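You operate a simulated robot arm through the tools that you are given. There is no shell and no other tool.

The job below is to be done with a simulated robot arm. You get a single attempt, and the scene is never put back.

TASK
Wipe the oil stain off the oven's low shelf, then air the oven.
Fine: the oven is cold and its heater stays off. Move the tray from the stain to the cooling grid, use the teal cloth pad and put it back; shelf in, door shut, then blower on with a clean, dry hand and left running. What is to be rubbed or washed off counts as gone when no trace of it is left.

It is judged by the outcome, as a careful person would: the job done as asked, and still so three seconds after it is handed in. It fails if anything else is knocked over, pushed out of place, dropped, spilled or broken. Flat cloth is picked up by pressing the open fingertips on it (5 to 10 N) and closing them slowly along it; thin cloth reads only 2 to 8 mm in the jaws.

THE ROBOT
A 5-joint arm with a two-finger parallel gripper on a trunk, on a base that drives. Base frame: it is fixed to the floor where the robot stands at the start and does not move with it; the origin is under the middle of the robot, x ahead of it, y to its left, z up. Lengths are in mm, angles in degrees, forces in N, time in s.
It reaches about 1134 mm from its shoulder. Its first joint turns from -149.0 to 149.0 degrees. Places, roughly: cloth pad (7x5x3 cm) [700, -800, 800]; cooling grid [700, -700, 800]; low shelf [500, -100, 700]; oven blower switch [600, -400, 700]; oven door [400, 200, 900]; oven heat knob [600, -400, 1000]; oven heater switch [600, -400, 800]; oven hours knob [600, -400, 900]; tray [1000, -2500, 750]. Payload 1.57 kg.
Tool frame: the origin (TCP) lies between the finger pads and is the grasp point; the fingertips stand 30 mm ahead of it; z points along the fingers, y is the line along which they close. The gripper opens to 110 mm. The fingers are 24 mm wide and 12 mm thick; the gripper's body (48 by 112 mm) begins 78 mm behind the TCP.
Orientation is that of the tool frame in the base frame, as a unit quaternion [x, y, z, w]. With the fingers straight down and closing along the base's y, the tool's x points along the base's -x, its y along +y and its z along -z.

THE INTERFACE
- The arm moves only by the tool arm_command. Its argument "moves" is a list of rows, each a list of 7 numbers: the opening, from 0 (shut) to 1 (fully open), then the shift along the tool's x, y, z in units of 400 mm (1.0 is 400 mm), then the turn, a rotation vector about the tool's x, y, z in units of 120 degrees (1.0 is 120 degrees). In form: [[jaw, dx, dy, dz, wx, wy, wz], ...]. A call has 1 to 20 rows; each row is the pose to reach, as a shift and turn from the pose commanded when the call began, along the tool's axes at that moment. A call with a number of a shift or a turn outside -1 to 1 is refused whole. Each row takes 0.2 s and may step no farther than 50 mm and 8.6 degrees from the row before; otherwise, or with a gripper value out of range, the whole call is refused. Where a pose cannot be reached the arm comes as near as it can. A force on the tool above 80 N (or 10 N above the force at the start of the call, whichever is more), or a blocked arm, ends the call early, and 0.2 s more pass. The fingers move at their own pace (about 72 mm/s each) and stop on an object; they squeeze with about 25 N. The grip force told is the motor's: it shows also when the fingers shut on nothing. Time passes only in rows, and 0.2 s behind the last, so rows that repeat a pose let the fingers close. It gives the time, the measured TCP pose, the force on the tool (base axes), the opening and the grip force at its end, in the units of the frame above (readings bear some noise), with the torque about the TCP (base axes, N m) and any sound that the robot's microphone picked up.
- Cameras (640 x 400 px; columns grow to the right, rows downward): "scene" is now at [6.6, 138.9, 1808.6]; the picture's right is [-0.53, -0.85, -0.00], its down [-0.75, 0.47, -0.46] and it looks along [0.39, -0.25, -0.89] (base axes); focal length 256 px, centre (320, 200). "wrist" rides on the gripper at [70, 16, -141] in the tool frame; the picture's right is [-0.23, 0.97, 0.00], its down [-0.86, -0.20, -0.48] and it looks along [-0.47, -0.11, 0.88] (tool axes); focal length 222 px, centre (320, 200). There is no depth. A picture from a camera that has moved, and an enlarged one, comes with that camera's place and axes in the base frame and with its lens.
- get_image(camera): a new picture of that camera. It takes no simulated time.
- lift_body(by): slides the trunk up (or, below 0, down) by that many mm; the arm and the scene camera ride with it, the base frame stays. It gives what a move gives, with no picture.
- base_move(legs): drives the robot by 1 to 6 legs, each [ahead, turn to the left] in mm and degrees, along the robot's own axes; the way and the turn of a leg run together, so that a leg with both is an arc; at most 1500 mm and 180 degrees a leg. The arm and the cameras ride along, it lands a little off, and it stops where it bumps. It gives what a move gives.
- pan_tilt(pan, tilt): turns the head with the scene camera to pan (to the left, within 155 degrees either way) and tilt (down, from -29 to 69), counted from straight ahead of the robot. It gives what a move gives.
- enlarge(camera, box): a new picture of the part [left, top, right, bottom] of that camera's present view, enlarged. It takes no simulated time.
- close_job(): hands the job in; it is judged then, once.

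Places have to be worked out from the pictures, the camera data and where the tool is seen. Open the gripper and draw the arm clear of the work before you hand the job in, unless the task says otherwise.

The tools are called after "Request:" as a command line: name --pt "numbers of a row" for each row, then --argument value for the rest, lists and objects as JSON in quotes. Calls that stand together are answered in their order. arm_command: Moves the arm, as the interface text tells. Its arguments: {"type":"object","properties":{"moves":{"type":"array","items":{"type":"array","items":{"type":"number"}}}},"required":["moves"]} The other tools are called the same way: lift_body (by) slides the trunk up or down; base_move (legs) drives the base; pan_tilt (pan, tilt) turns the head that bears the scene camera; get_image (camera) takes a picture; enlarge (camera, box) takes an enlarged picture of a part of a camera's view; close_job () hands the job in.

At the start:

```text
t: 0.0
tool_pos: [494.0, -439.4, 1112.3]
tool_rot: [-0.009, 1.0, -0.001, 0.0]
ft_force: [-0.2, -0.7, 0.2]
ft_torque: [0.03, 0.02, -0.01]
finger_gap: 109.9
grip_force: 0.1
trunk travel left (down, up): [-846.0, 124.0]
robot x, y, heading: [0.5, 2.8, 0.1]
head pan, tilt: [-32.0, 62.5]
```

scene: 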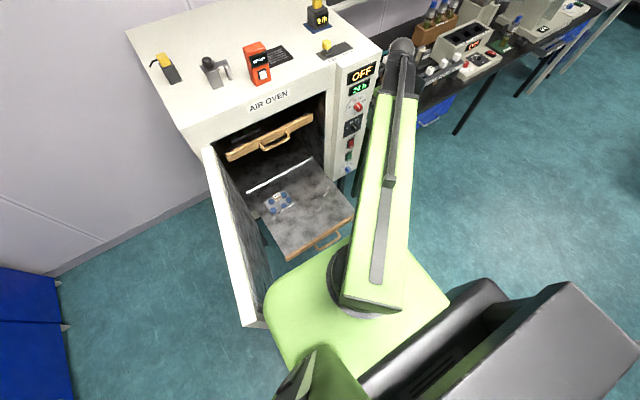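
wrist: 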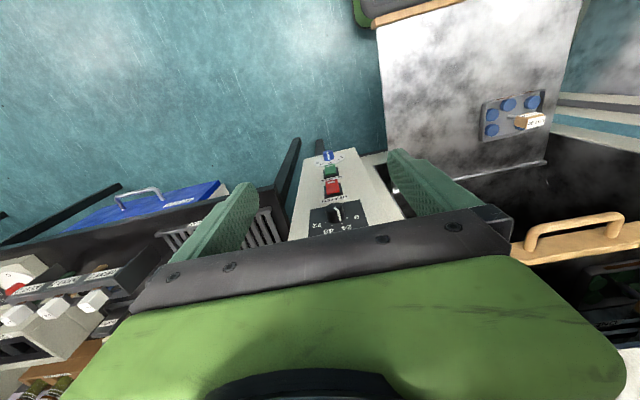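

The scene shows the oven open with the low shelf drawn out and a tray with blue things on it. I'll take enlarged looks before moving anything.

Request:
enlarge --camera "scene" --box '[200, 60, 400, 260]'

Request:
enlarge --camera "wrist" --box '[280, 0, 640, 260]'

Request:
enlarge --camera "scene" --box '[400, 0, 640, 150]'

```text
2.00 times, centred on (300, 160) of scene
camera zoom: at [6.6, 138.9, 1808.6], right [-0.53, -0.85, 0.0], down [-0.75, 0.47, -0.46], along [0.39, -0.25, -0.89], focal length 513 px, centre (360, 280)
```

zoom: 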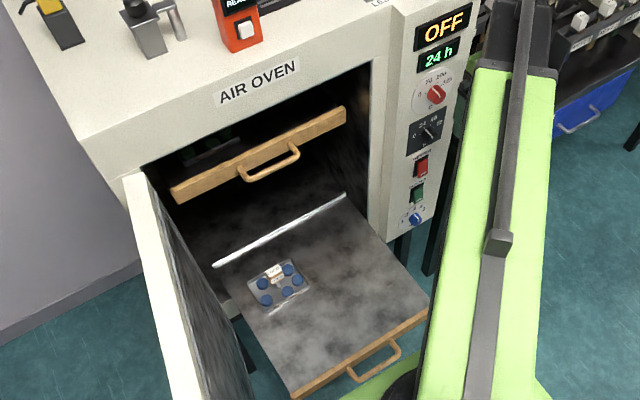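

```text
1.54 times, centred on (460, 130) of wrist
camera zoom: at [422.0, -425.5, 1253.9], right [0.21, 0.98, 0.0], down [0.86, -0.18, 0.48], along [0.47, -0.1, -0.88], focal length 342 px, centre (105, 308)
```

zoom: 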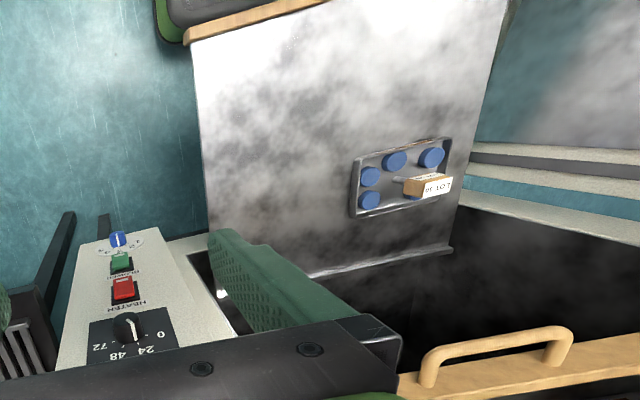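

```text
2.67 times, centred on (520, 75) of scene
camera zoom: at [6.6, 138.9, 1808.6], right [-0.53, -0.85, 0.0], down [-0.75, 0.47, -0.46], along [0.39, -0.25, -0.89], focal length 684 px, centre (-213, 533)
```

zoom: 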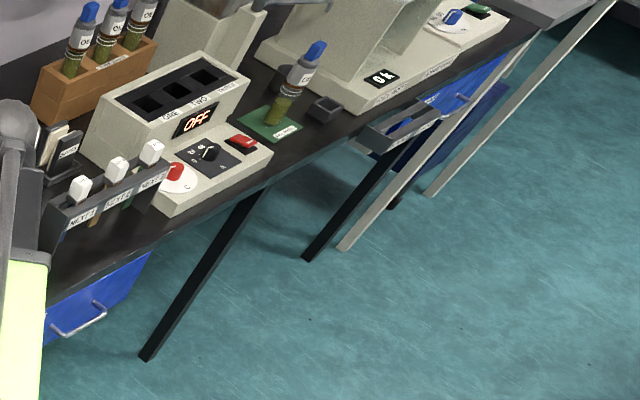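

I'll turn the head to see the bench to the right, where the cloth pad and cooling grid should lie.

Request:
pan_tilt --pan -65 --tilt 45

Request:
get_image --camera "scene"

Request:
enlarge --camera "wrist" --box '[0, 100, 320, 400]'

```text
t: 1.0
tool_pos: [493.2, -440.4, 1113.3]
tool_rot: [-0.008, 1.0, -0.001, 0.0]
ft_force: [0.2, -0.1, -0.2]
ft_torque: [0.03, 0.0, -0.01]
finger_gap: 109.8
grip_force: 0.1
trunk travel left (down, up): [-846.0, 124.0]
robot x, y, heading: [2.5, 2.2, -0.2]
head pan, tilt: [-65.0, 45.0]
```

```text
taken
camera scene: at [-13.0, 99.1, 1830.9], right [-0.91, -0.42, 0.0], down [-0.3, 0.64, -0.71], along [0.3, -0.64, -0.71], focal length 256 px, centre (320, 200)
```

scene: 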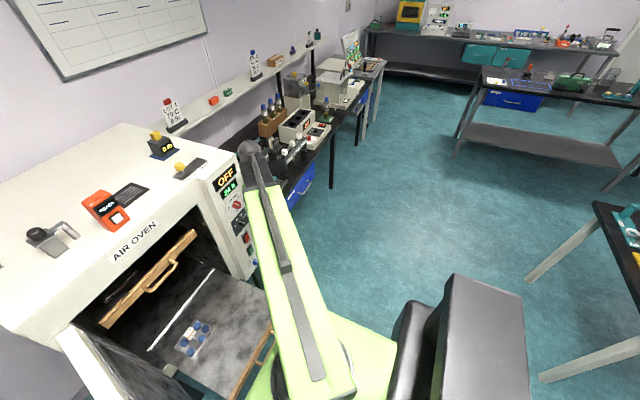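

```text
1.33 times, centred on (160, 250) of wrist
camera zoom: at [422.1, -425.5, 1253.9], right [0.21, 0.98, 0.0], down [0.86, -0.18, 0.48], along [0.47, -0.1, -0.88], focal length 296 px, centre (533, 133)
```

zoom: 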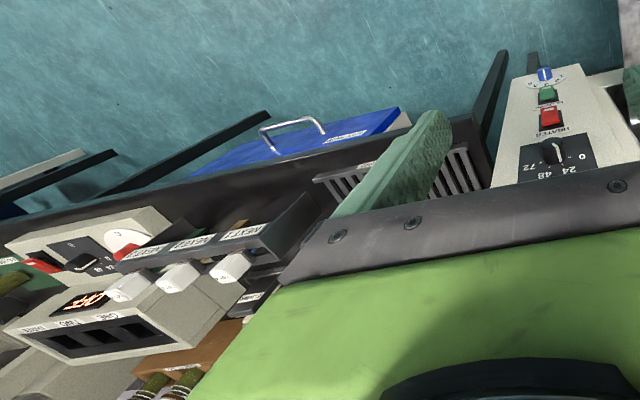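

Zooming into the far places, in particular where the listed "tray" should be.

Request:
enlarge --camera "scene" --box '[230, 20, 400, 140]'

Request:
enlarge --camera "scene" --box '[350, 0, 640, 150]'

Request:
enlarge --camera "scene" --box '[150, 260, 270, 380]'

Request:
enlarge --camera "scene" --box '[230, 90, 350, 210]'

```text
3.33 times, centred on (315, 80) of scene
camera zoom: at [-13.0, 99.1, 1830.9], right [-0.91, -0.42, 0.0], down [-0.3, 0.64, -0.71], along [0.3, -0.64, -0.71], focal length 855 px, centre (337, 600)
```

zoom: 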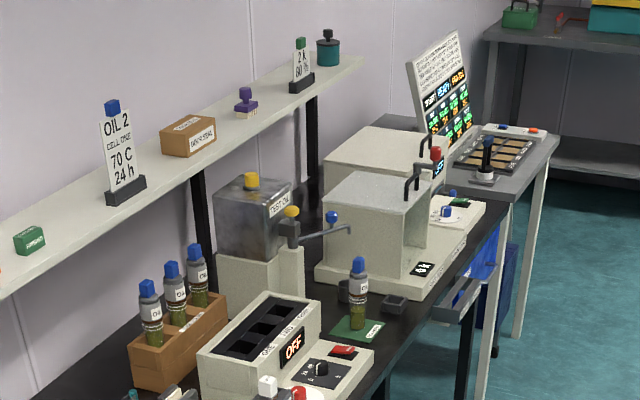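

```text
2.21 times, centred on (495, 75) of scene
camera zoom: at [-13.0, 99.1, 1830.9], right [-0.91, -0.42, 0.0], down [-0.3, 0.64, -0.71], along [0.3, -0.64, -0.71], focal length 566 px, centre (-66, 476)
```

zoom: 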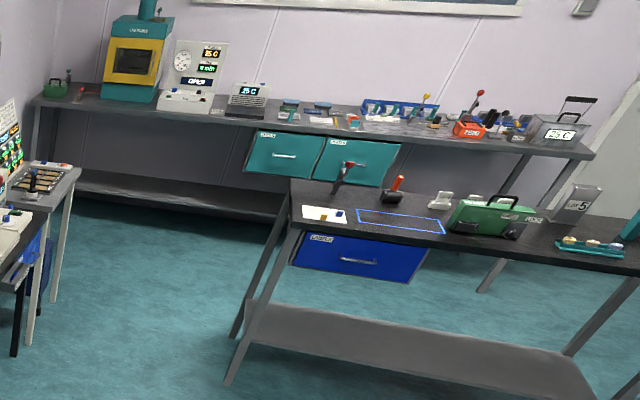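

```text
3.33 times, centred on (210, 320) of scene
camera zoom: at [-13.0, 99.1, 1830.9], right [-0.91, -0.42, 0.0], down [-0.3, 0.64, -0.71], along [0.3, -0.64, -0.71], focal length 855 px, centre (687, -200)
```

zoom: 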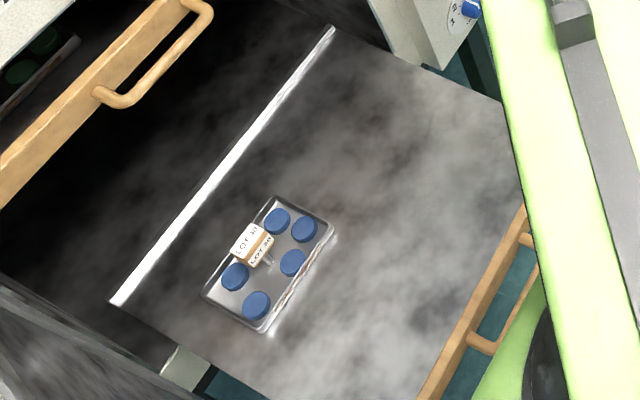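

```text
3.33 times, centred on (290, 150) of scene
camera zoom: at [-13.0, 99.1, 1830.9], right [-0.91, -0.42, 0.0], down [-0.3, 0.64, -0.71], along [0.3, -0.64, -0.71], focal length 855 px, centre (420, 367)
```

zoom: 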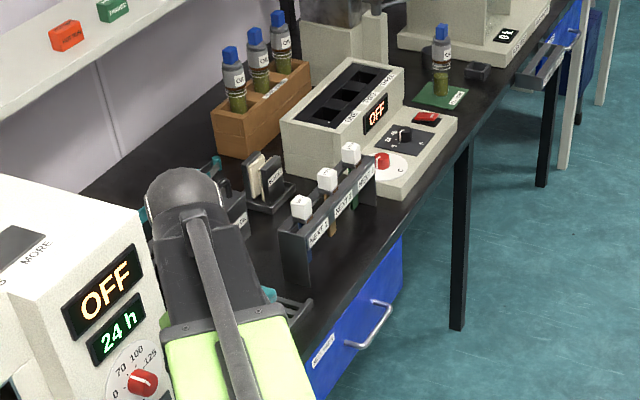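

The tray (blue caps, LOT tag) sits on the drawn-out low shelf at about [588, 0, 700], and the oven face is at x≈640. I swing the gripper above the shelf to look at the tray close up.

Request:
arm_command --pt "1 -0.005 0.1 0.03 0 0 0" --pt "1 -0.01 0.2 0.06 0 0 0" --pt "1 -0.015 0.3 0.09 0 0 0" --pt "1 -0.02 0.4 0.12 0 0 0" --pt "1 -0.025 0.5 0.15 0 0 0" --pt "1 -0.03 0.6 0.18 0 0 0" --pt "1 -0.035 0.7 0.21 0 0 0" --pt "1 -0.04 0.8 0.24 0 0 0" --pt "1 -0.045 0.9 0.27 0 0 0" --pt "1 -0.05 1.0 0.3 0 0 0" --pt "1 -0.05 1.0 0.3 0 0 0"

Request:
get_image --camera "wrist"

Request:
get_image --camera "scene"

```text
t: 3.4
tool_pos: [572.3, -40.5, 1112.8]
tool_rot: [-0.009, 1.0, 0.0, -0.001]
ft_force: [-1.5, 0.5, -0.1]
ft_torque: [-0.01, -0.01, 0.01]
finger_gap: 109.8
grip_force: 0.0
out of reach, approached as far as the arm can: row 1, 2, 3, 4, 5, 6, 7, 8, 9, 10, 11
trunk travel left (down, up): [-846.0, 124.0]
robot x, y, heading: [-1.2, 1.0, -0.0]
head pan, tilt: [-65.0, 45.0]
```

```text
taken
camera wrist: at [500.1, -27.1, 1254.1], right [0.21, 0.98, 0.0], down [0.86, -0.18, 0.48], along [0.47, -0.1, -0.88], focal length 222 px, centre (320, 200)
```

wrist: 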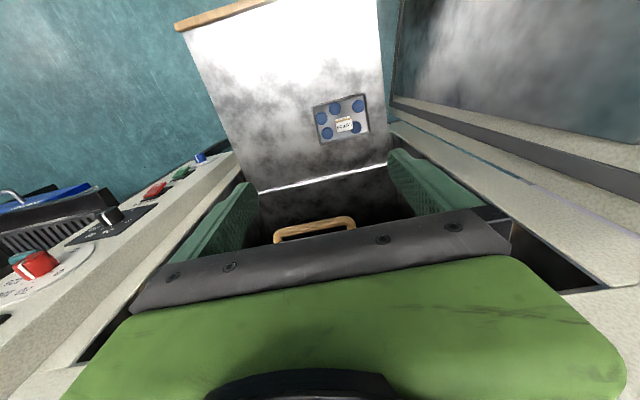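

```text
taken
camera scene: at [-13.1, 98.7, 1830.9], right [-0.91, -0.42, 0.0], down [-0.3, 0.64, -0.71], along [0.3, -0.64, -0.71], focal length 256 px, centre (320, 200)
```

scene: 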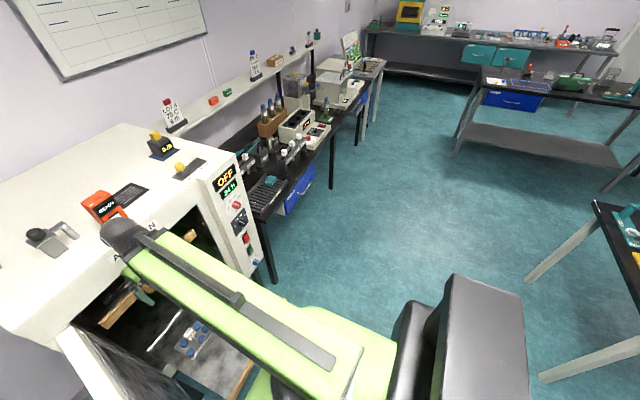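

The arm can't go lower at this trunk height, so I'll lower the trunk; the gripper at x≈572 stays in front of the oven face (x≈640).

Request:
lift_body --by -150

Request:
get_image --camera "wrist"

Request:
pan_tilt --pan -15 --tilt 50

Request:
get_image --camera "scene"

```text
t: 5.1
tool_pos: [571.4, -41.9, 963.2]
tool_rot: [-0.009, 1.0, 0.0, 0.0]
ft_force: [0.0, -0.4, -0.6]
ft_torque: [0.0, -0.02, 0.01]
finger_gap: 110.0
grip_force: 0.0
trunk travel left (down, up): [-696.0, 274.0]
robot x, y, heading: [-2.8, 6.5, 0.1]
head pan, tilt: [-65.0, 45.0]
```

```text
taken
camera wrist: at [500.1, -27.3, 1104.1], right [0.21, 0.98, 0.0], down [0.86, -0.18, 0.48], along [0.47, -0.1, -0.88], focal length 222 px, centre (320, 200)
```

wrist: 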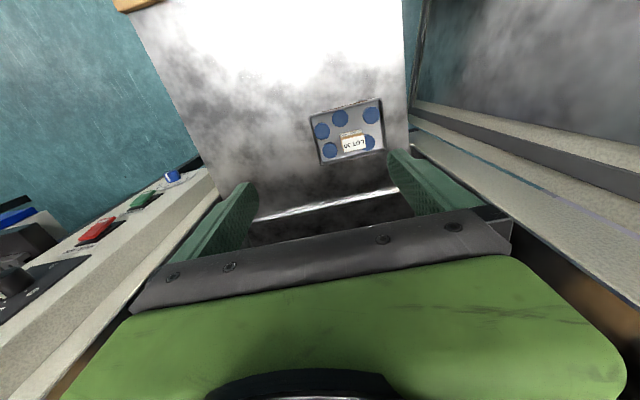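

```text
t: 6.3
tool_pos: [572.3, -42.2, 962.9]
tool_rot: [-0.009, 1.0, 0.0, -0.001]
ft_force: [0.2, -0.4, -0.5]
ft_torque: [0.03, -0.02, 0.0]
finger_gap: 109.8
grip_force: 0.1
trunk travel left (down, up): [-696.0, 274.0]
robot x, y, heading: [2.2, -0.0, -0.3]
head pan, tilt: [-15.0, 50.0]
```

```text
taken
camera scene: at [27.0, 152.8, 1674.0], right [-0.26, -0.97, 0.0], down [-0.74, 0.2, -0.64], along [0.62, -0.17, -0.77], focal length 256 px, centre (320, 200)
```

scene: 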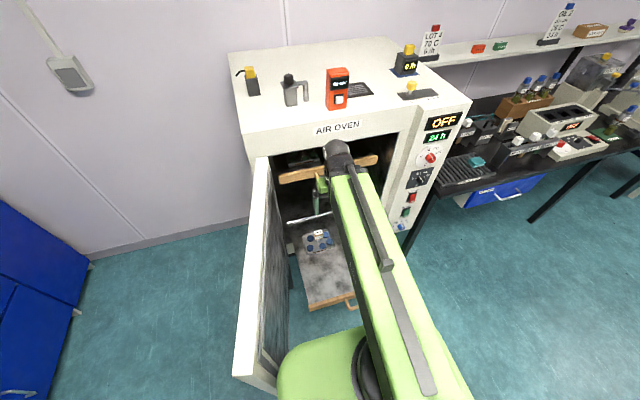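

Good; tray now closer in the wrist view. Zoom on it, and on the cooling grid / pad region in the scene view.

Request:
enlarge --camera "wrist" --box '[270, 70, 430, 190]'

Request:
enlarge --camera "scene" --box '[410, 100, 570, 230]'

Request:
enlarge --camera "scene" --box '[270, 200, 390, 320]'

Request:
enlarge --camera "scene" --box '[370, 100, 480, 240]'

Request:
enlarge --camera "scene" --box '[220, 30, 480, 190]'

```text
3.33 times, centred on (350, 130) of wrist
camera zoom: at [500.1, -27.3, 1104.1], right [0.21, 0.98, 0.0], down [0.86, -0.18, 0.48], along [0.47, -0.1, -0.88], focal length 740 px, centre (220, 433)
```

zoom: 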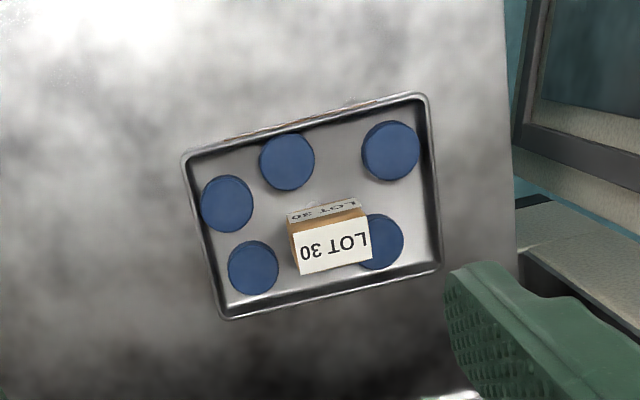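

```text
3.08 times, centred on (490, 165) of scene
camera zoom: at [27.0, 152.8, 1674.0], right [-0.26, -0.97, 0.0], down [-0.74, 0.2, -0.64], along [0.62, -0.17, -0.77], focal length 789 px, centre (-203, 308)
```

zoom: 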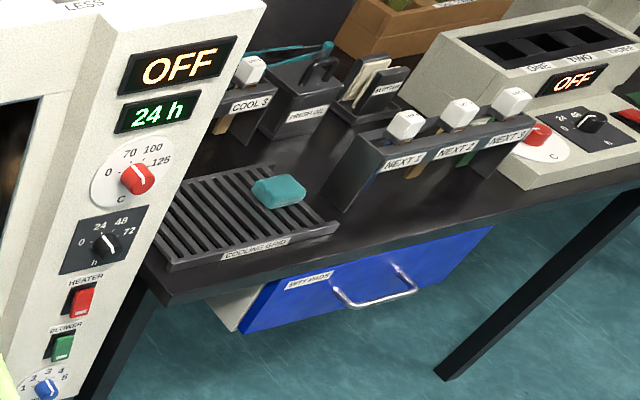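

```text
3.33 times, centred on (330, 260) of scene
camera zoom: at [27.0, 152.8, 1674.0], right [-0.26, -0.97, 0.0], down [-0.74, 0.2, -0.64], along [0.62, -0.17, -0.77], focal length 855 px, centre (287, 0)
```

zoom: 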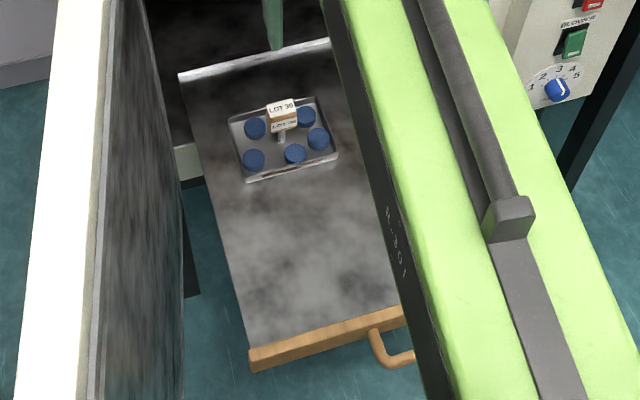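

```text
2.86 times, centred on (425, 170) of scene
camera zoom: at [27.0, 152.8, 1674.0], right [-0.26, -0.97, 0.0], down [-0.74, 0.2, -0.64], along [0.62, -0.17, -0.77], focal length 733 px, centre (20, 286)
```

zoom: 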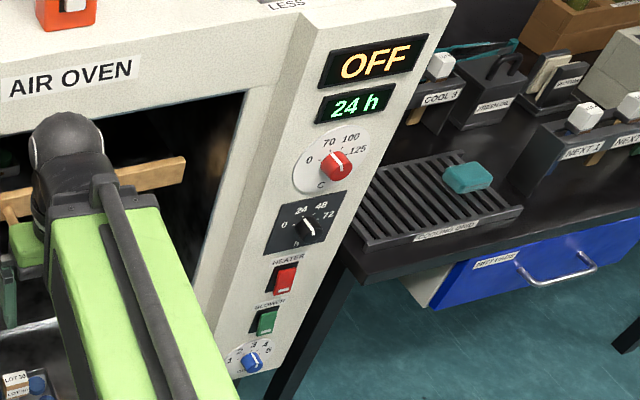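

```text
2.46 times, centred on (350, 110) of scene
camera zoom: at [27.0, 152.8, 1674.0], right [-0.26, -0.97, 0.0], down [-0.74, 0.2, -0.64], along [0.62, -0.17, -0.77], focal length 631 px, centre (246, 422)
```

zoom: 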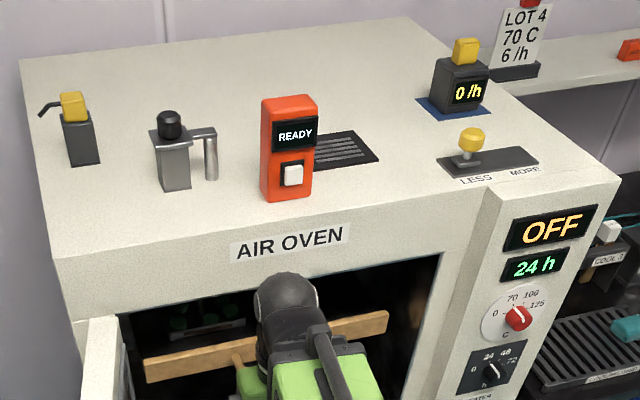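

The blower switch (green, under "BLOWER"), heater (red), vent dial (blue) are clear, and the pad lies on the right part of the cooling grid. The tray has a central labelled handle block at about [594, 3, 760]. Before considering driving, I look around the robot to see the surroundings.

Request:
pan_tilt --pan -110 --tilt 50

Request:
get_image --camera "scene"

Request:
pan_tilt --pan 60 --tilt 50

Request:
get_image --camera "scene"

Request:
pan_tilt --pan 150 --tilt 40

Request:
get_image --camera "scene"

```text
t: 8.0
tool_pos: [572.1, -43.0, 963.1]
tool_rot: [-0.008, 1.0, 0.0, -0.001]
ft_force: [-1.5, -0.1, 0.1]
ft_torque: [0.03, 0.02, -0.01]
finger_gap: 109.9
grip_force: 0.1
trunk travel left (down, up): [-696.0, 274.0]
robot x, y, heading: [-0.0, 1.0, -0.2]
head pan, tilt: [-110.0, 50.0]
```

```text
taken
camera scene: at [-73.7, 100.5, 1674.0], right [-0.94, 0.34, 0.0], down [0.26, 0.72, -0.64], along [-0.22, -0.6, -0.77], focal length 256 px, centre (320, 200)
```

scene: 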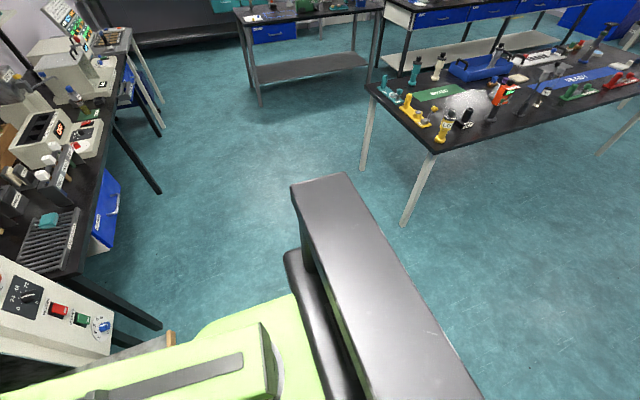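

```text
t: 10.6
tool_pos: [571.1, -43.0, 963.3]
tool_rot: [-0.008, 1.0, 0.001, -0.001]
ft_force: [-0.3, 0.1, -0.4]
ft_torque: [-0.01, -0.02, 0.0]
finger_gap: 110.1
grip_force: 0.0
trunk travel left (down, up): [-696.0, 274.0]
robot x, y, heading: [1.3, -1.1, -0.0]
head pan, tilt: [60.0, 50.0]
```

```text
taken
camera scene: at [-8.7, 239.5, 1674.0], right [0.87, -0.5, 0.0], down [-0.38, -0.66, -0.64], along [0.32, 0.56, -0.77], focal length 256 px, centre (320, 200)
```

scene: 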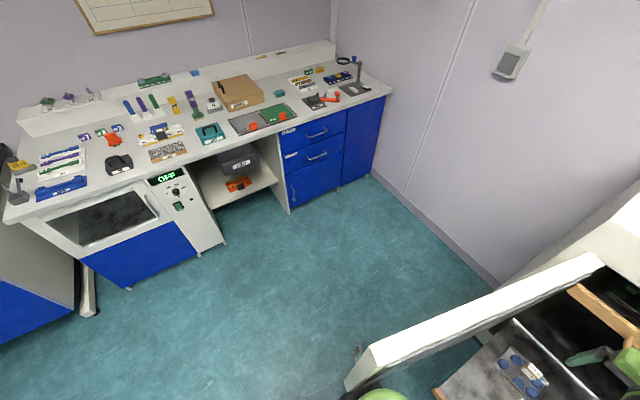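

```text
t: 12.2
tool_pos: [572.0, -41.1, 962.4]
tool_rot: [-0.009, 1.0, 0.0, -0.001]
ft_force: [-0.8, -0.8, -0.8]
ft_torque: [0.01, -0.01, 0.04]
finger_gap: 109.8
grip_force: 0.1
trunk travel left (down, up): [-696.0, 274.0]
robot x, y, heading: [-0.4, 5.6, -0.2]
head pan, tilt: [150.0, 40.0]
```

```text
taken
camera scene: at [-120.9, 215.5, 1688.1], right [0.5, 0.87, 0.0], down [0.56, -0.32, -0.77], along [-0.66, 0.38, -0.64], focal length 256 px, centre (320, 200)
```

scene: 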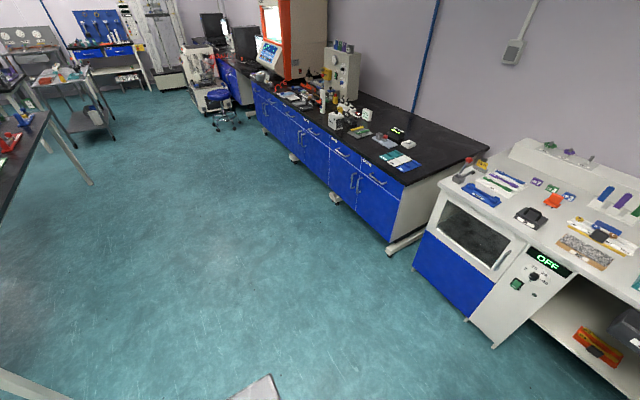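

The trunk column's rear and the door's free edge (≈[108, 250]) would be close if I turned on the spot, so I'll back out 400 mm first, then shift about 420 mm to the right (−y) so both the shelf and the cooling grid are within reach.

Request:
base_move --legs '[[-400, 0]]'

Request:
pan_tilt --pan 0 --tilt 45

Request:
get_image --camera "scene"

```text
t: 14.8
tool_pos: [162.6, -41.1, 962.8]
tool_rot: [-0.01, 1.0, 0.0, -0.001]
ft_force: [0.2, -0.1, 0.9]
ft_torque: [-0.01, -0.06, 0.0]
finger_gap: 109.9
grip_force: 0.0
trunk travel left (down, up): [-696.0, 274.0]
robot x, y, heading: [-406.3, 3.9, 0.2]
head pan, tilt: [150.0, 40.0]
```

```text
t: 17.1
tool_pos: [163.3, -40.4, 962.4]
tool_rot: [-0.01, 1.0, 0.0, -0.001]
ft_force: [0.4, -0.1, 0.0]
ft_torque: [0.0, 0.0, -0.02]
finger_gap: 110.3
grip_force: 0.0
trunk travel left (down, up): [-696.0, 274.0]
robot x, y, heading: [-411.8, 0.5, 0.2]
head pan, tilt: [0.0, 45.0]
```

```text
taken
camera scene: at [-374.9, 173.2, 1680.9], right [0.0, -1.0, 0.0], down [-0.71, 0.0, -0.71], along [0.71, 0.0, -0.71], focal length 256 px, centre (320, 200)
```

scene: 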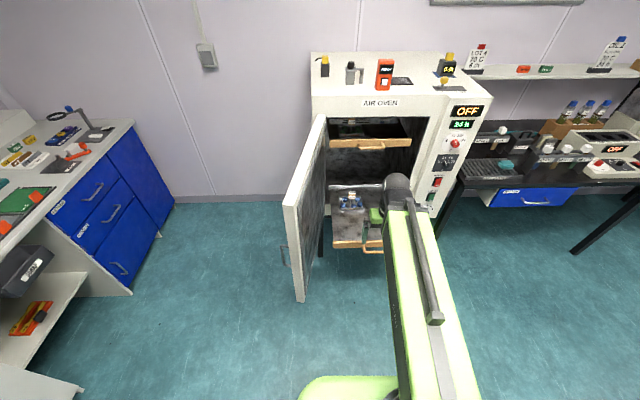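

Clear view now: door spans z≈560–1170 with outer handle near [150, 300, 855]. Proceed with the sidestep.

Request:
base_move --legs '[[0, -90], [420, 0], [0, 90]]'

Request:
get_image --camera "scene"

```text
t: 27.3
tool_pos: [174.7, -456.2, 964.1]
tool_rot: [-0.016, 1.0, -0.001, -0.001]
ft_force: [-0.2, -1.1, 0.0]
ft_torque: [0.07, -0.01, 0.01]
finger_gap: 110.0
grip_force: 0.0
trunk travel left (down, up): [-696.0, 274.0]
robot x, y, heading: [-399.7, -384.9, 0.2]
head pan, tilt: [0.0, 45.0]
```

```text
taken
camera scene: at [-365.0, -217.6, 1681.1], right [0.0, -1.0, 0.0], down [-0.71, 0.0, -0.71], along [0.71, 0.0, -0.71], focal length 256 px, centre (320, 200)
```

scene: 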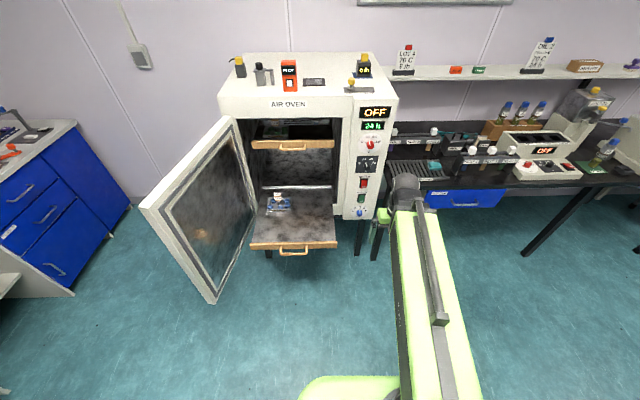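

The view is excellent: everything in reach range from here. I swing the arm left along an arc so the gripper won't meet the control panel when I drive forward.

Request:
arm_command --pt "1 -0.0125 0.12 0 0 0 0" --pt "1 -0.016 0.2375 0 0 0 0" --pt "1 -0.01 0.3565 0 0 0 0" --pt "1 0.005 0.4735 0 0 0 0" --pt "1 0.03 0.586 0 0 0 0" --pt "1 0.065 0.6985 0 0 0 0" --pt "1 0.1085 0.8075 0 0 0 0" --pt "1 0.161 0.9125 0 0 0 0" --pt "1 0.161 0.9125 0 0 0 0"

Request:
get_image --camera "scene"

```text
t: 29.3
tool_pos: [99.5, -90.7, 963.6]
tool_rot: [-0.016, 1.0, -0.001, -0.001]
ft_force: [-0.7, 0.7, -0.1]
ft_torque: [-0.02, 0.0, 0.0]
finger_gap: 110.1
grip_force: 0.0
trunk travel left (down, up): [-696.0, 274.0]
robot x, y, heading: [-399.9, -388.8, 0.1]
head pan, tilt: [0.0, 45.0]
```

```text
taken
camera scene: at [-364.2, -216.5, 1680.9], right [0.0, -1.0, 0.0], down [-0.71, 0.0, -0.71], along [0.71, 0.0, -0.71], focal length 256 px, centre (320, 200)
```

scene: 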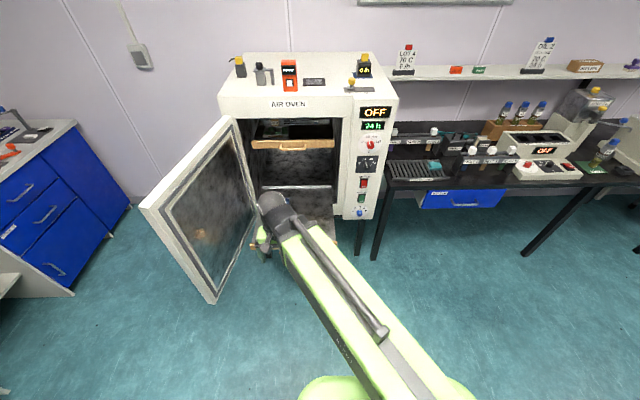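

Now drive forward 410 mm.

Request:
base_move --legs '[[410, 0]]'

Request:
get_image --camera "wrist"

Request:
get_image --camera "scene"

```text
t: 31.8
tool_pos: [499.5, -86.7, 962.3]
tool_rot: [-0.019, 1.0, 0.0, -0.001]
ft_force: [0.4, 0.2, 0.7]
ft_torque: [-0.03, 0.04, 0.0]
finger_gap: 109.9
grip_force: 0.0
trunk travel left (down, up): [-696.0, 274.0]
robot x, y, heading: [6.4, -385.2, 0.6]
head pan, tilt: [0.0, 45.0]
```

```text
taken
camera wrist: at [428.0, -73.5, 1103.9], right [0.19, 0.98, 0.0], down [0.86, -0.17, 0.48], along [0.47, -0.09, -0.88], focal length 222 px, centre (320, 200)
```

wrist: 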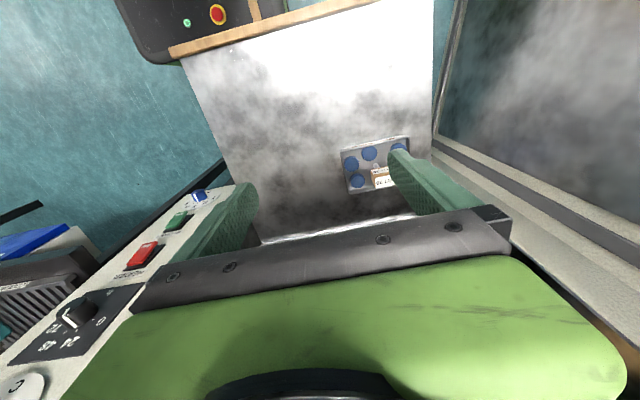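

```text
taken
camera scene: at [36.9, -215.2, 1680.9], right [0.01, -1.0, 0.0], down [-0.71, -0.01, -0.71], along [0.71, 0.01, -0.71], focal length 256 px, centre (320, 200)
```

scene: 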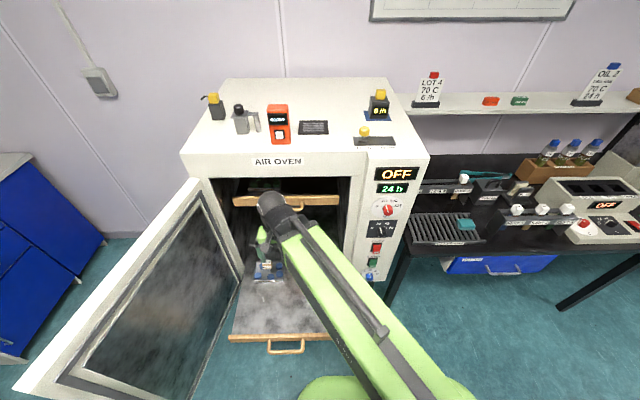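

Zoom on the tray in the wrist view to refine its position with the new base pose.

Request:
enlarge --camera "wrist" --box '[310, 110, 430, 210]'

Request:
enlarge --camera "scene" --box '[230, 180, 350, 360]'

Request:
enlarge --camera "scene" --box '[390, 170, 530, 280]'

```text
4.00 times, centred on (370, 160) of wrist
camera zoom: at [428.0, -73.5, 1103.9], right [0.19, 0.98, 0.0], down [0.86, -0.17, 0.48], along [0.47, -0.09, -0.88], focal length 888 px, centre (120, 360)
```

zoom: 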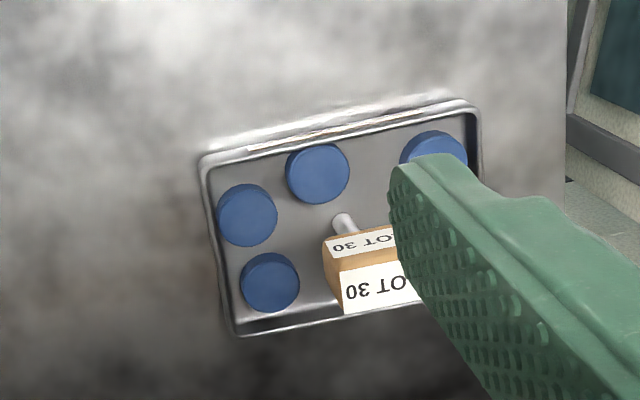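

```text
2.22 times, centred on (290, 270) of scene
camera zoom: at [36.9, -215.2, 1680.9], right [0.01, -1.0, 0.0], down [-0.71, -0.01, -0.71], along [0.71, 0.01, -0.71], focal length 570 px, centre (387, 44)
```

zoom: 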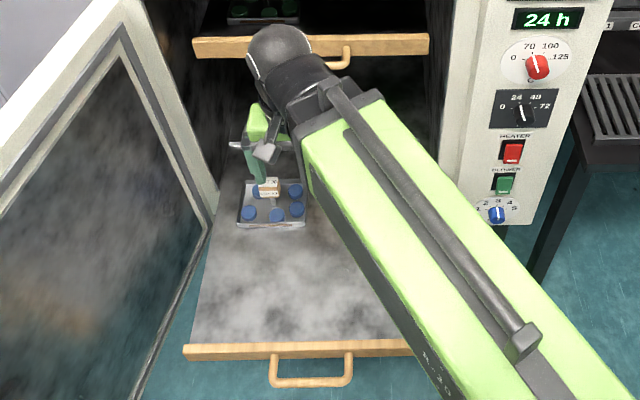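

```text
3.64 times, centred on (460, 225) of scene
camera zoom: at [36.9, -215.2, 1680.9], right [0.01, -1.0, 0.0], down [-0.71, -0.01, -0.71], along [0.71, 0.01, -0.71], focal length 933 px, centre (-189, 109)
```

zoom: 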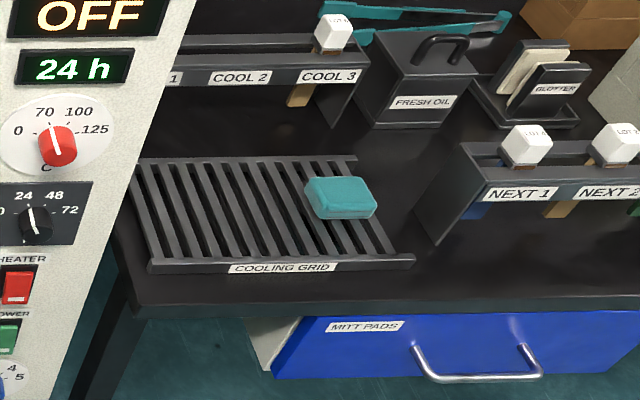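

The block is about 34 mm wide in y, centred near [594, 4, 760]. I lower the trunk 150 mm at the present clear spot, then line up in y short of the tray and look again.

Request:
lift_body --by -150

Request:
arm_command --pt "0.8 0 0.08 0 0 0 0" --pt "0.8 -0.02 0.16 0 0 0 0" --pt "0.8 -0.04 0.228 0 0 0 0" --pt "0.8 -0.04 0.228 0 0 0 0"

Request:
get_image --camera "wrist"

Request:
get_image --camera "scene"

```text
t: 33.5
tool_pos: [499.7, -87.0, 813.2]
tool_rot: [-0.018, 1.0, 0.0, -0.001]
ft_force: [0.1, -0.9, -0.4]
ft_torque: [0.01, 0.0, 0.0]
finger_gap: 110.1
grip_force: 0.0
trunk travel left (down, up): [-546.0, 424.0]
robot x, y, heading: [5.1, -386.4, 0.2]
head pan, tilt: [0.0, 45.0]
```

```text
t: 34.5
tool_pos: [511.9, 6.2, 813.1]
tool_rot: [-0.019, 1.0, 0.0, -0.001]
ft_force: [-0.4, 0.0, 0.4]
ft_torque: [0.03, -0.02, -0.01]
finger_gap: 87.8
grip_force: 0.0
trunk travel left (down, up): [-546.0, 424.0]
robot x, y, heading: [4.5, -385.9, 0.3]
head pan, tilt: [0.0, 45.0]
```

```text
taken
camera wrist: at [439.2, 19.4, 954.0], right [0.19, 0.98, 0.0], down [0.86, -0.17, 0.48], along [0.47, -0.09, -0.88], focal length 222 px, centre (320, 200)
```

wrist: 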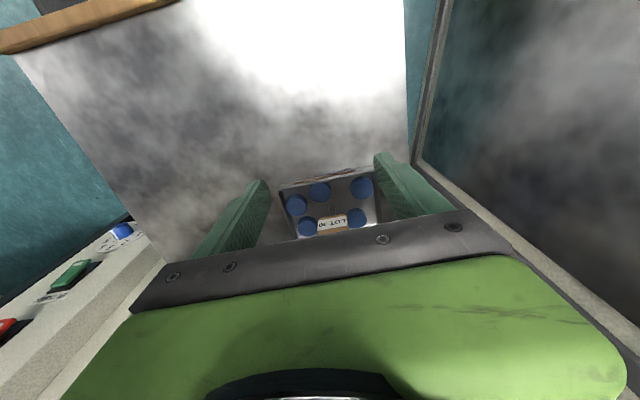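

```text
taken
camera scene: at [36.4, -215.1, 1530.9], right [0.01, -1.0, 0.0], down [-0.71, -0.01, -0.71], along [0.71, 0.01, -0.71], focal length 256 px, centre (320, 200)
```

scene: 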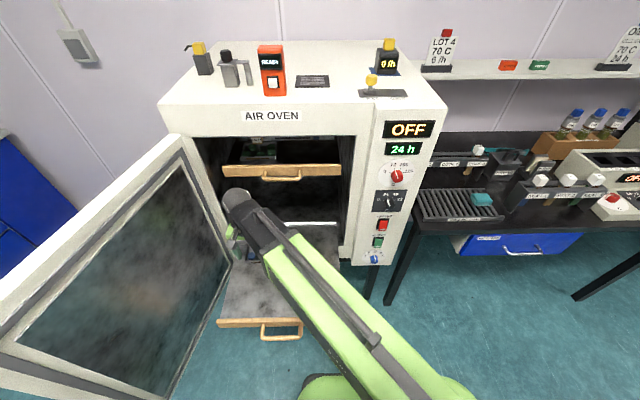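

Request:
enlarge --camera "wrist" --box '[250, 140, 400, 250]'

Request:
enlarge --camera "scene" --box '[200, 160, 360, 290]'

```text
3.64 times, centred on (325, 195) of wrist
camera zoom: at [439.2, 19.4, 954.0], right [0.19, 0.98, 0.0], down [0.86, -0.17, 0.48], along [0.47, -0.09, -0.88], focal length 808 px, centre (302, 218)
```

zoom: 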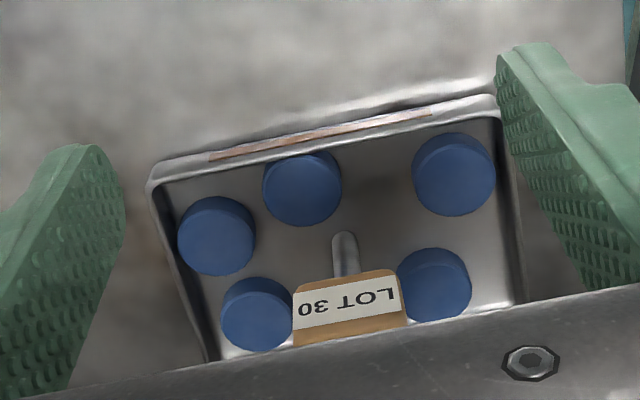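

```text
3.08 times, centred on (280, 225) of scene
camera zoom: at [36.4, -215.1, 1530.9], right [0.01, -1.0, 0.0], down [-0.71, -0.01, -0.71], along [0.71, 0.01, -0.71], focal length 789 px, centre (443, 123)
```

zoom: 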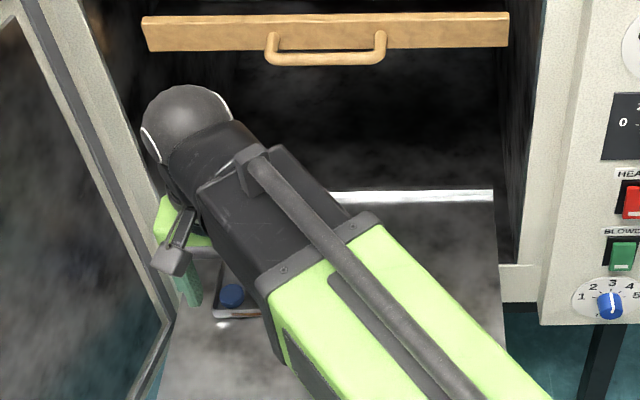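

From several views I place the block at x≈597, y≈6, z≈728–760, with caps below on both y sides. I move over it staying at tip height ≈783 and take a look before descending.

Request:
arm_command --pt "0.8 -0.1 -0.004 0 0 0 0" --pt "0.8 -0.2125 -0.0085 0 0 0 0" --pt "0.8 -0.2125 -0.0085 0 0 0 0"

Request:
get_image --camera "wrist"

Request:
enlarge --camera "scene" --box '[200, 160, 360, 290]'

```text
t: 35.3
tool_pos: [598.2, 3.6, 812.2]
tool_rot: [-0.018, 1.0, 0.0, -0.001]
ft_force: [-0.5, -0.2, -0.1]
ft_torque: [-0.01, 0.0, 0.02]
finger_gap: 87.9
grip_force: 0.1
trunk travel left (down, up): [-546.0, 424.0]
robot x, y, heading: [3.3, -384.6, 0.4]
head pan, tilt: [0.0, 45.0]
```

```text
taken
camera wrist: at [525.9, 17.4, 954.0], right [0.19, 0.98, 0.0], down [0.86, -0.17, 0.48], along [0.47, -0.09, -0.88], focal length 222 px, centre (320, 200)
```

wrist: 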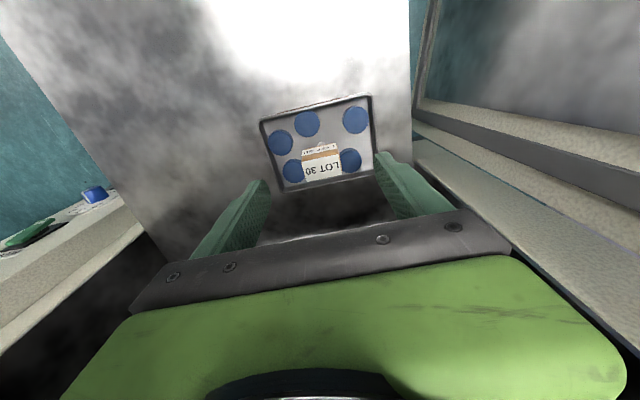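

```text
3.08 times, centred on (280, 225) of scene
camera zoom: at [36.6, -215.3, 1530.9], right [0.01, -1.0, 0.0], down [-0.71, -0.01, -0.71], along [0.71, 0.01, -0.71], focal length 789 px, centre (443, 123)
```

zoom: 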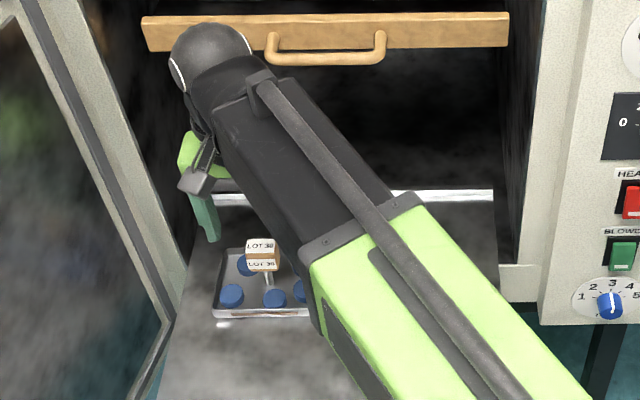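

Request:
enlarge --camera "wrist" --box '[250, 80, 400, 200]'

```text
3.33 times, centred on (325, 140) of wrist
camera zoom: at [525.9, 17.4, 954.0], right [0.19, 0.98, 0.0], down [0.86, -0.17, 0.48], along [0.47, -0.09, -0.88], focal length 740 px, centre (303, 400)
```

zoom: 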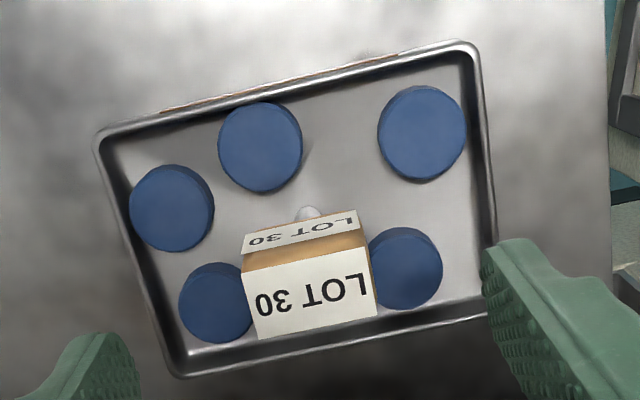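

The block's top face centre is at about [596.5, 5.5, 760], nearly under the TCP. I nudge y by +2 and lower the trunk by 55 so the tips stop at about z 727, above the caps.

Request:
arm_command --pt "0.8 0.004 0.005 0 0 0 0" --pt "0.8 0.004 0.005 0 0 0 0"

Request:
lift_body --by -54

Request:
get_image --camera "wrist"

Request:
enlarge --camera "scene" --box '[200, 160, 360, 290]'

```text
t: 35.9
tool_pos: [595.9, 6.6, 813.4]
tool_rot: [-0.018, 1.0, -0.001, -0.001]
ft_force: [-0.9, 0.0, -0.1]
ft_torque: [0.01, 0.01, -0.03]
finger_gap: 88.2
grip_force: 0.0
trunk travel left (down, up): [-546.0, 424.0]
robot x, y, heading: [1.6, -388.1, 0.3]
head pan, tilt: [0.0, 45.0]
```

```text
t: 36.9
tool_pos: [595.9, 5.6, 759.1]
tool_rot: [-0.018, 1.0, 0.0, -0.001]
ft_force: [-0.1, 0.8, -0.4]
ft_torque: [0.03, -0.03, -0.01]
finger_gap: 87.8
grip_force: 0.1
trunk travel left (down, up): [-492.0, 478.0]
robot x, y, heading: [5.9, -386.6, 0.4]
head pan, tilt: [0.0, 45.0]
```

```text
taken
camera wrist: at [523.9, 19.2, 900.1], right [0.19, 0.98, 0.0], down [0.86, -0.17, 0.48], along [0.47, -0.09, -0.88], focal length 222 px, centre (320, 200)
```

wrist: 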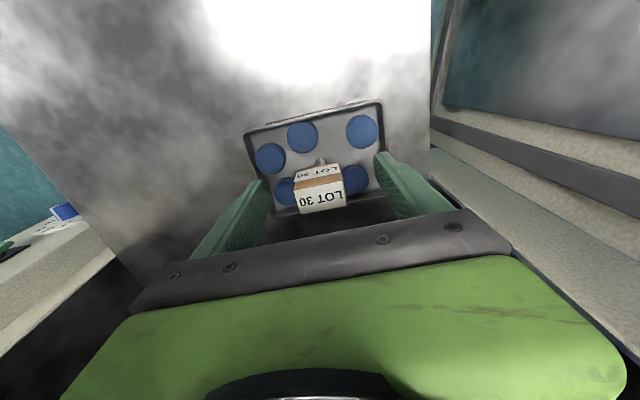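

```text
3.08 times, centred on (280, 225) of scene
camera zoom: at [36.4, -215.3, 1476.9], right [0.01, -1.0, 0.0], down [-0.71, -0.01, -0.71], along [0.71, 0.01, -0.71], focal length 789 px, centre (443, 123)
```

zoom: 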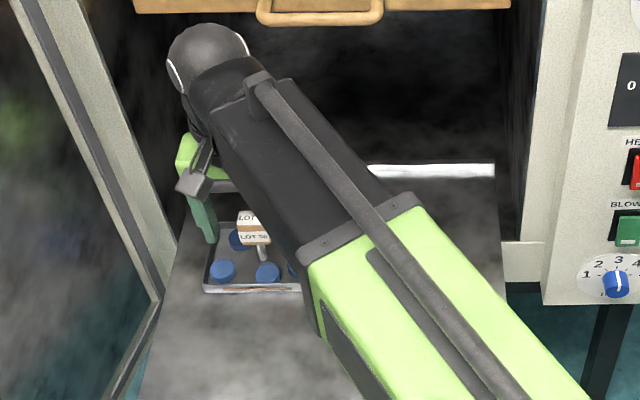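

Aligned: block is between the fingers. Close the gripper.

Request:
arm_command --pt "0.5 0 0 0 0 0 0" --pt "0.3 0 0 0 0 0 0" --pt "0.0 0 0 0 0 0 0" --pt "0.0 0 0 0 0 0 0" --pt "0.0 0 0 0 0 0 0"

Request:
enlarge --camera "wrist" --box '[220, 80, 420, 220]'

```text
t: 38.1
tool_pos: [595.6, 6.6, 758.5]
tool_rot: [-0.018, 1.0, 0.0, -0.001]
ft_force: [0.9, 0.7, 0.2]
ft_torque: [-0.05, -0.03, -0.04]
finger_gap: 35.7
grip_force: 25.0
trunk travel left (down, up): [-492.0, 478.0]
robot x, y, heading: [0.9, -389.8, 0.6]
head pan, tilt: [0.0, 45.0]
```

```text
2.86 times, centred on (320, 150) of wrist
camera zoom: at [524.0, 19.2, 900.1], right [0.19, 0.98, 0.0], down [0.86, -0.17, 0.48], along [0.47, -0.09, -0.88], focal length 635 px, centre (320, 343)
```

zoom: 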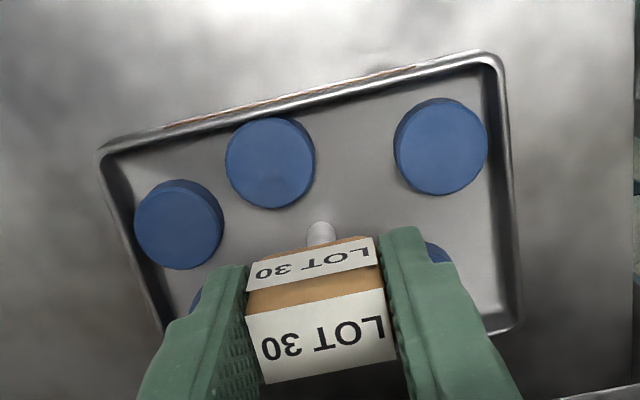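

Gripped at 35.7 mm. Lift 60 mm with the trunk and check.

Request:
lift_body --by 60

Request:
get_image --camera "wrist"

Request:
get_image --camera "scene"

```text
t: 39.1
tool_pos: [596.5, 5.3, 818.1]
tool_rot: [-0.019, 1.0, 0.0, -0.001]
ft_force: [-0.3, -0.1, 0.0]
ft_torque: [-0.05, 0.02, 0.01]
finger_gap: 0.0
grip_force: 21.4
trunk travel left (down, up): [-552.0, 418.0]
robot x, y, heading: [2.3, -384.9, 0.5]
head pan, tilt: [0.0, 45.0]
```

```text
taken
camera wrist: at [524.0, 19.3, 960.0], right [0.19, 0.98, 0.0], down [0.86, -0.17, 0.48], along [0.47, -0.09, -0.88], focal length 222 px, centre (320, 200)
```

wrist: 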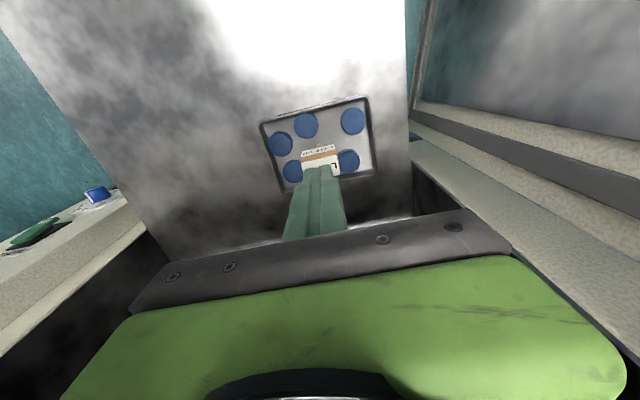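

```text
taken
camera scene: at [36.4, -215.1, 1536.9], right [0.01, -1.0, 0.0], down [-0.71, -0.01, -0.71], along [0.71, 0.01, -0.71], focal length 256 px, centre (320, 200)
```

scene: 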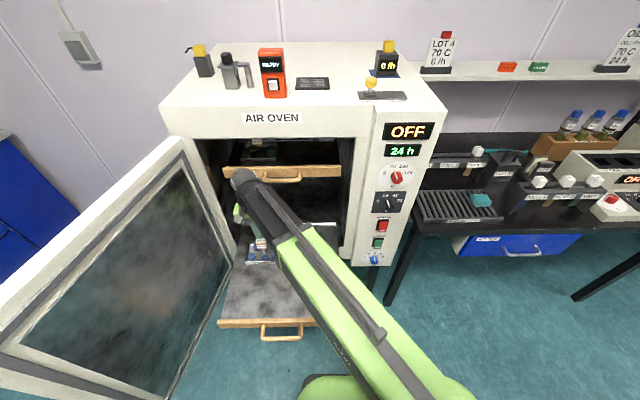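

The grip slipped off at the top of the block; the tray is still in place. Re-triangulating gives cap tops at only z≈693 and the block at z 725–758, so I can grip ~17 mm deeper. First reopen and check the tray's position.

Request:
arm_command --pt "0.8 0 0 0 0 0 0" --pt "0.8 0 0 0 0 0 0" --pt "0.8 0 0 0 0 0 0" --pt "0.8 0 0 0 0 0 0"

Request:
enlarge --camera "wrist" --box '[250, 80, 400, 200]'

```text
t: 40.1
tool_pos: [596.0, 6.4, 819.5]
tool_rot: [-0.018, 1.0, 0.0, 0.0]
ft_force: [-0.4, -1.0, 1.0]
ft_torque: [-0.03, 0.02, 0.01]
finger_gap: 88.3
grip_force: 0.0
trunk travel left (down, up): [-552.0, 418.0]
robot x, y, heading: [3.4, -382.4, 0.1]
head pan, tilt: [0.0, 45.0]
```

```text
3.33 times, centred on (325, 140) of wrist
camera zoom: at [524.0, 19.3, 960.0], right [0.19, 0.98, 0.0], down [0.86, -0.17, 0.48], along [0.47, -0.09, -0.88], focal length 740 px, centre (303, 400)
```

zoom: 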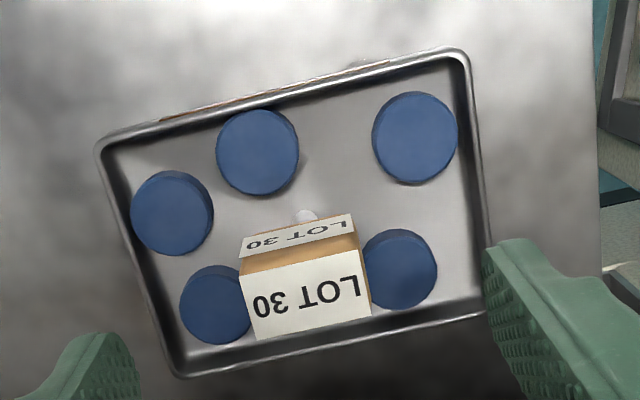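

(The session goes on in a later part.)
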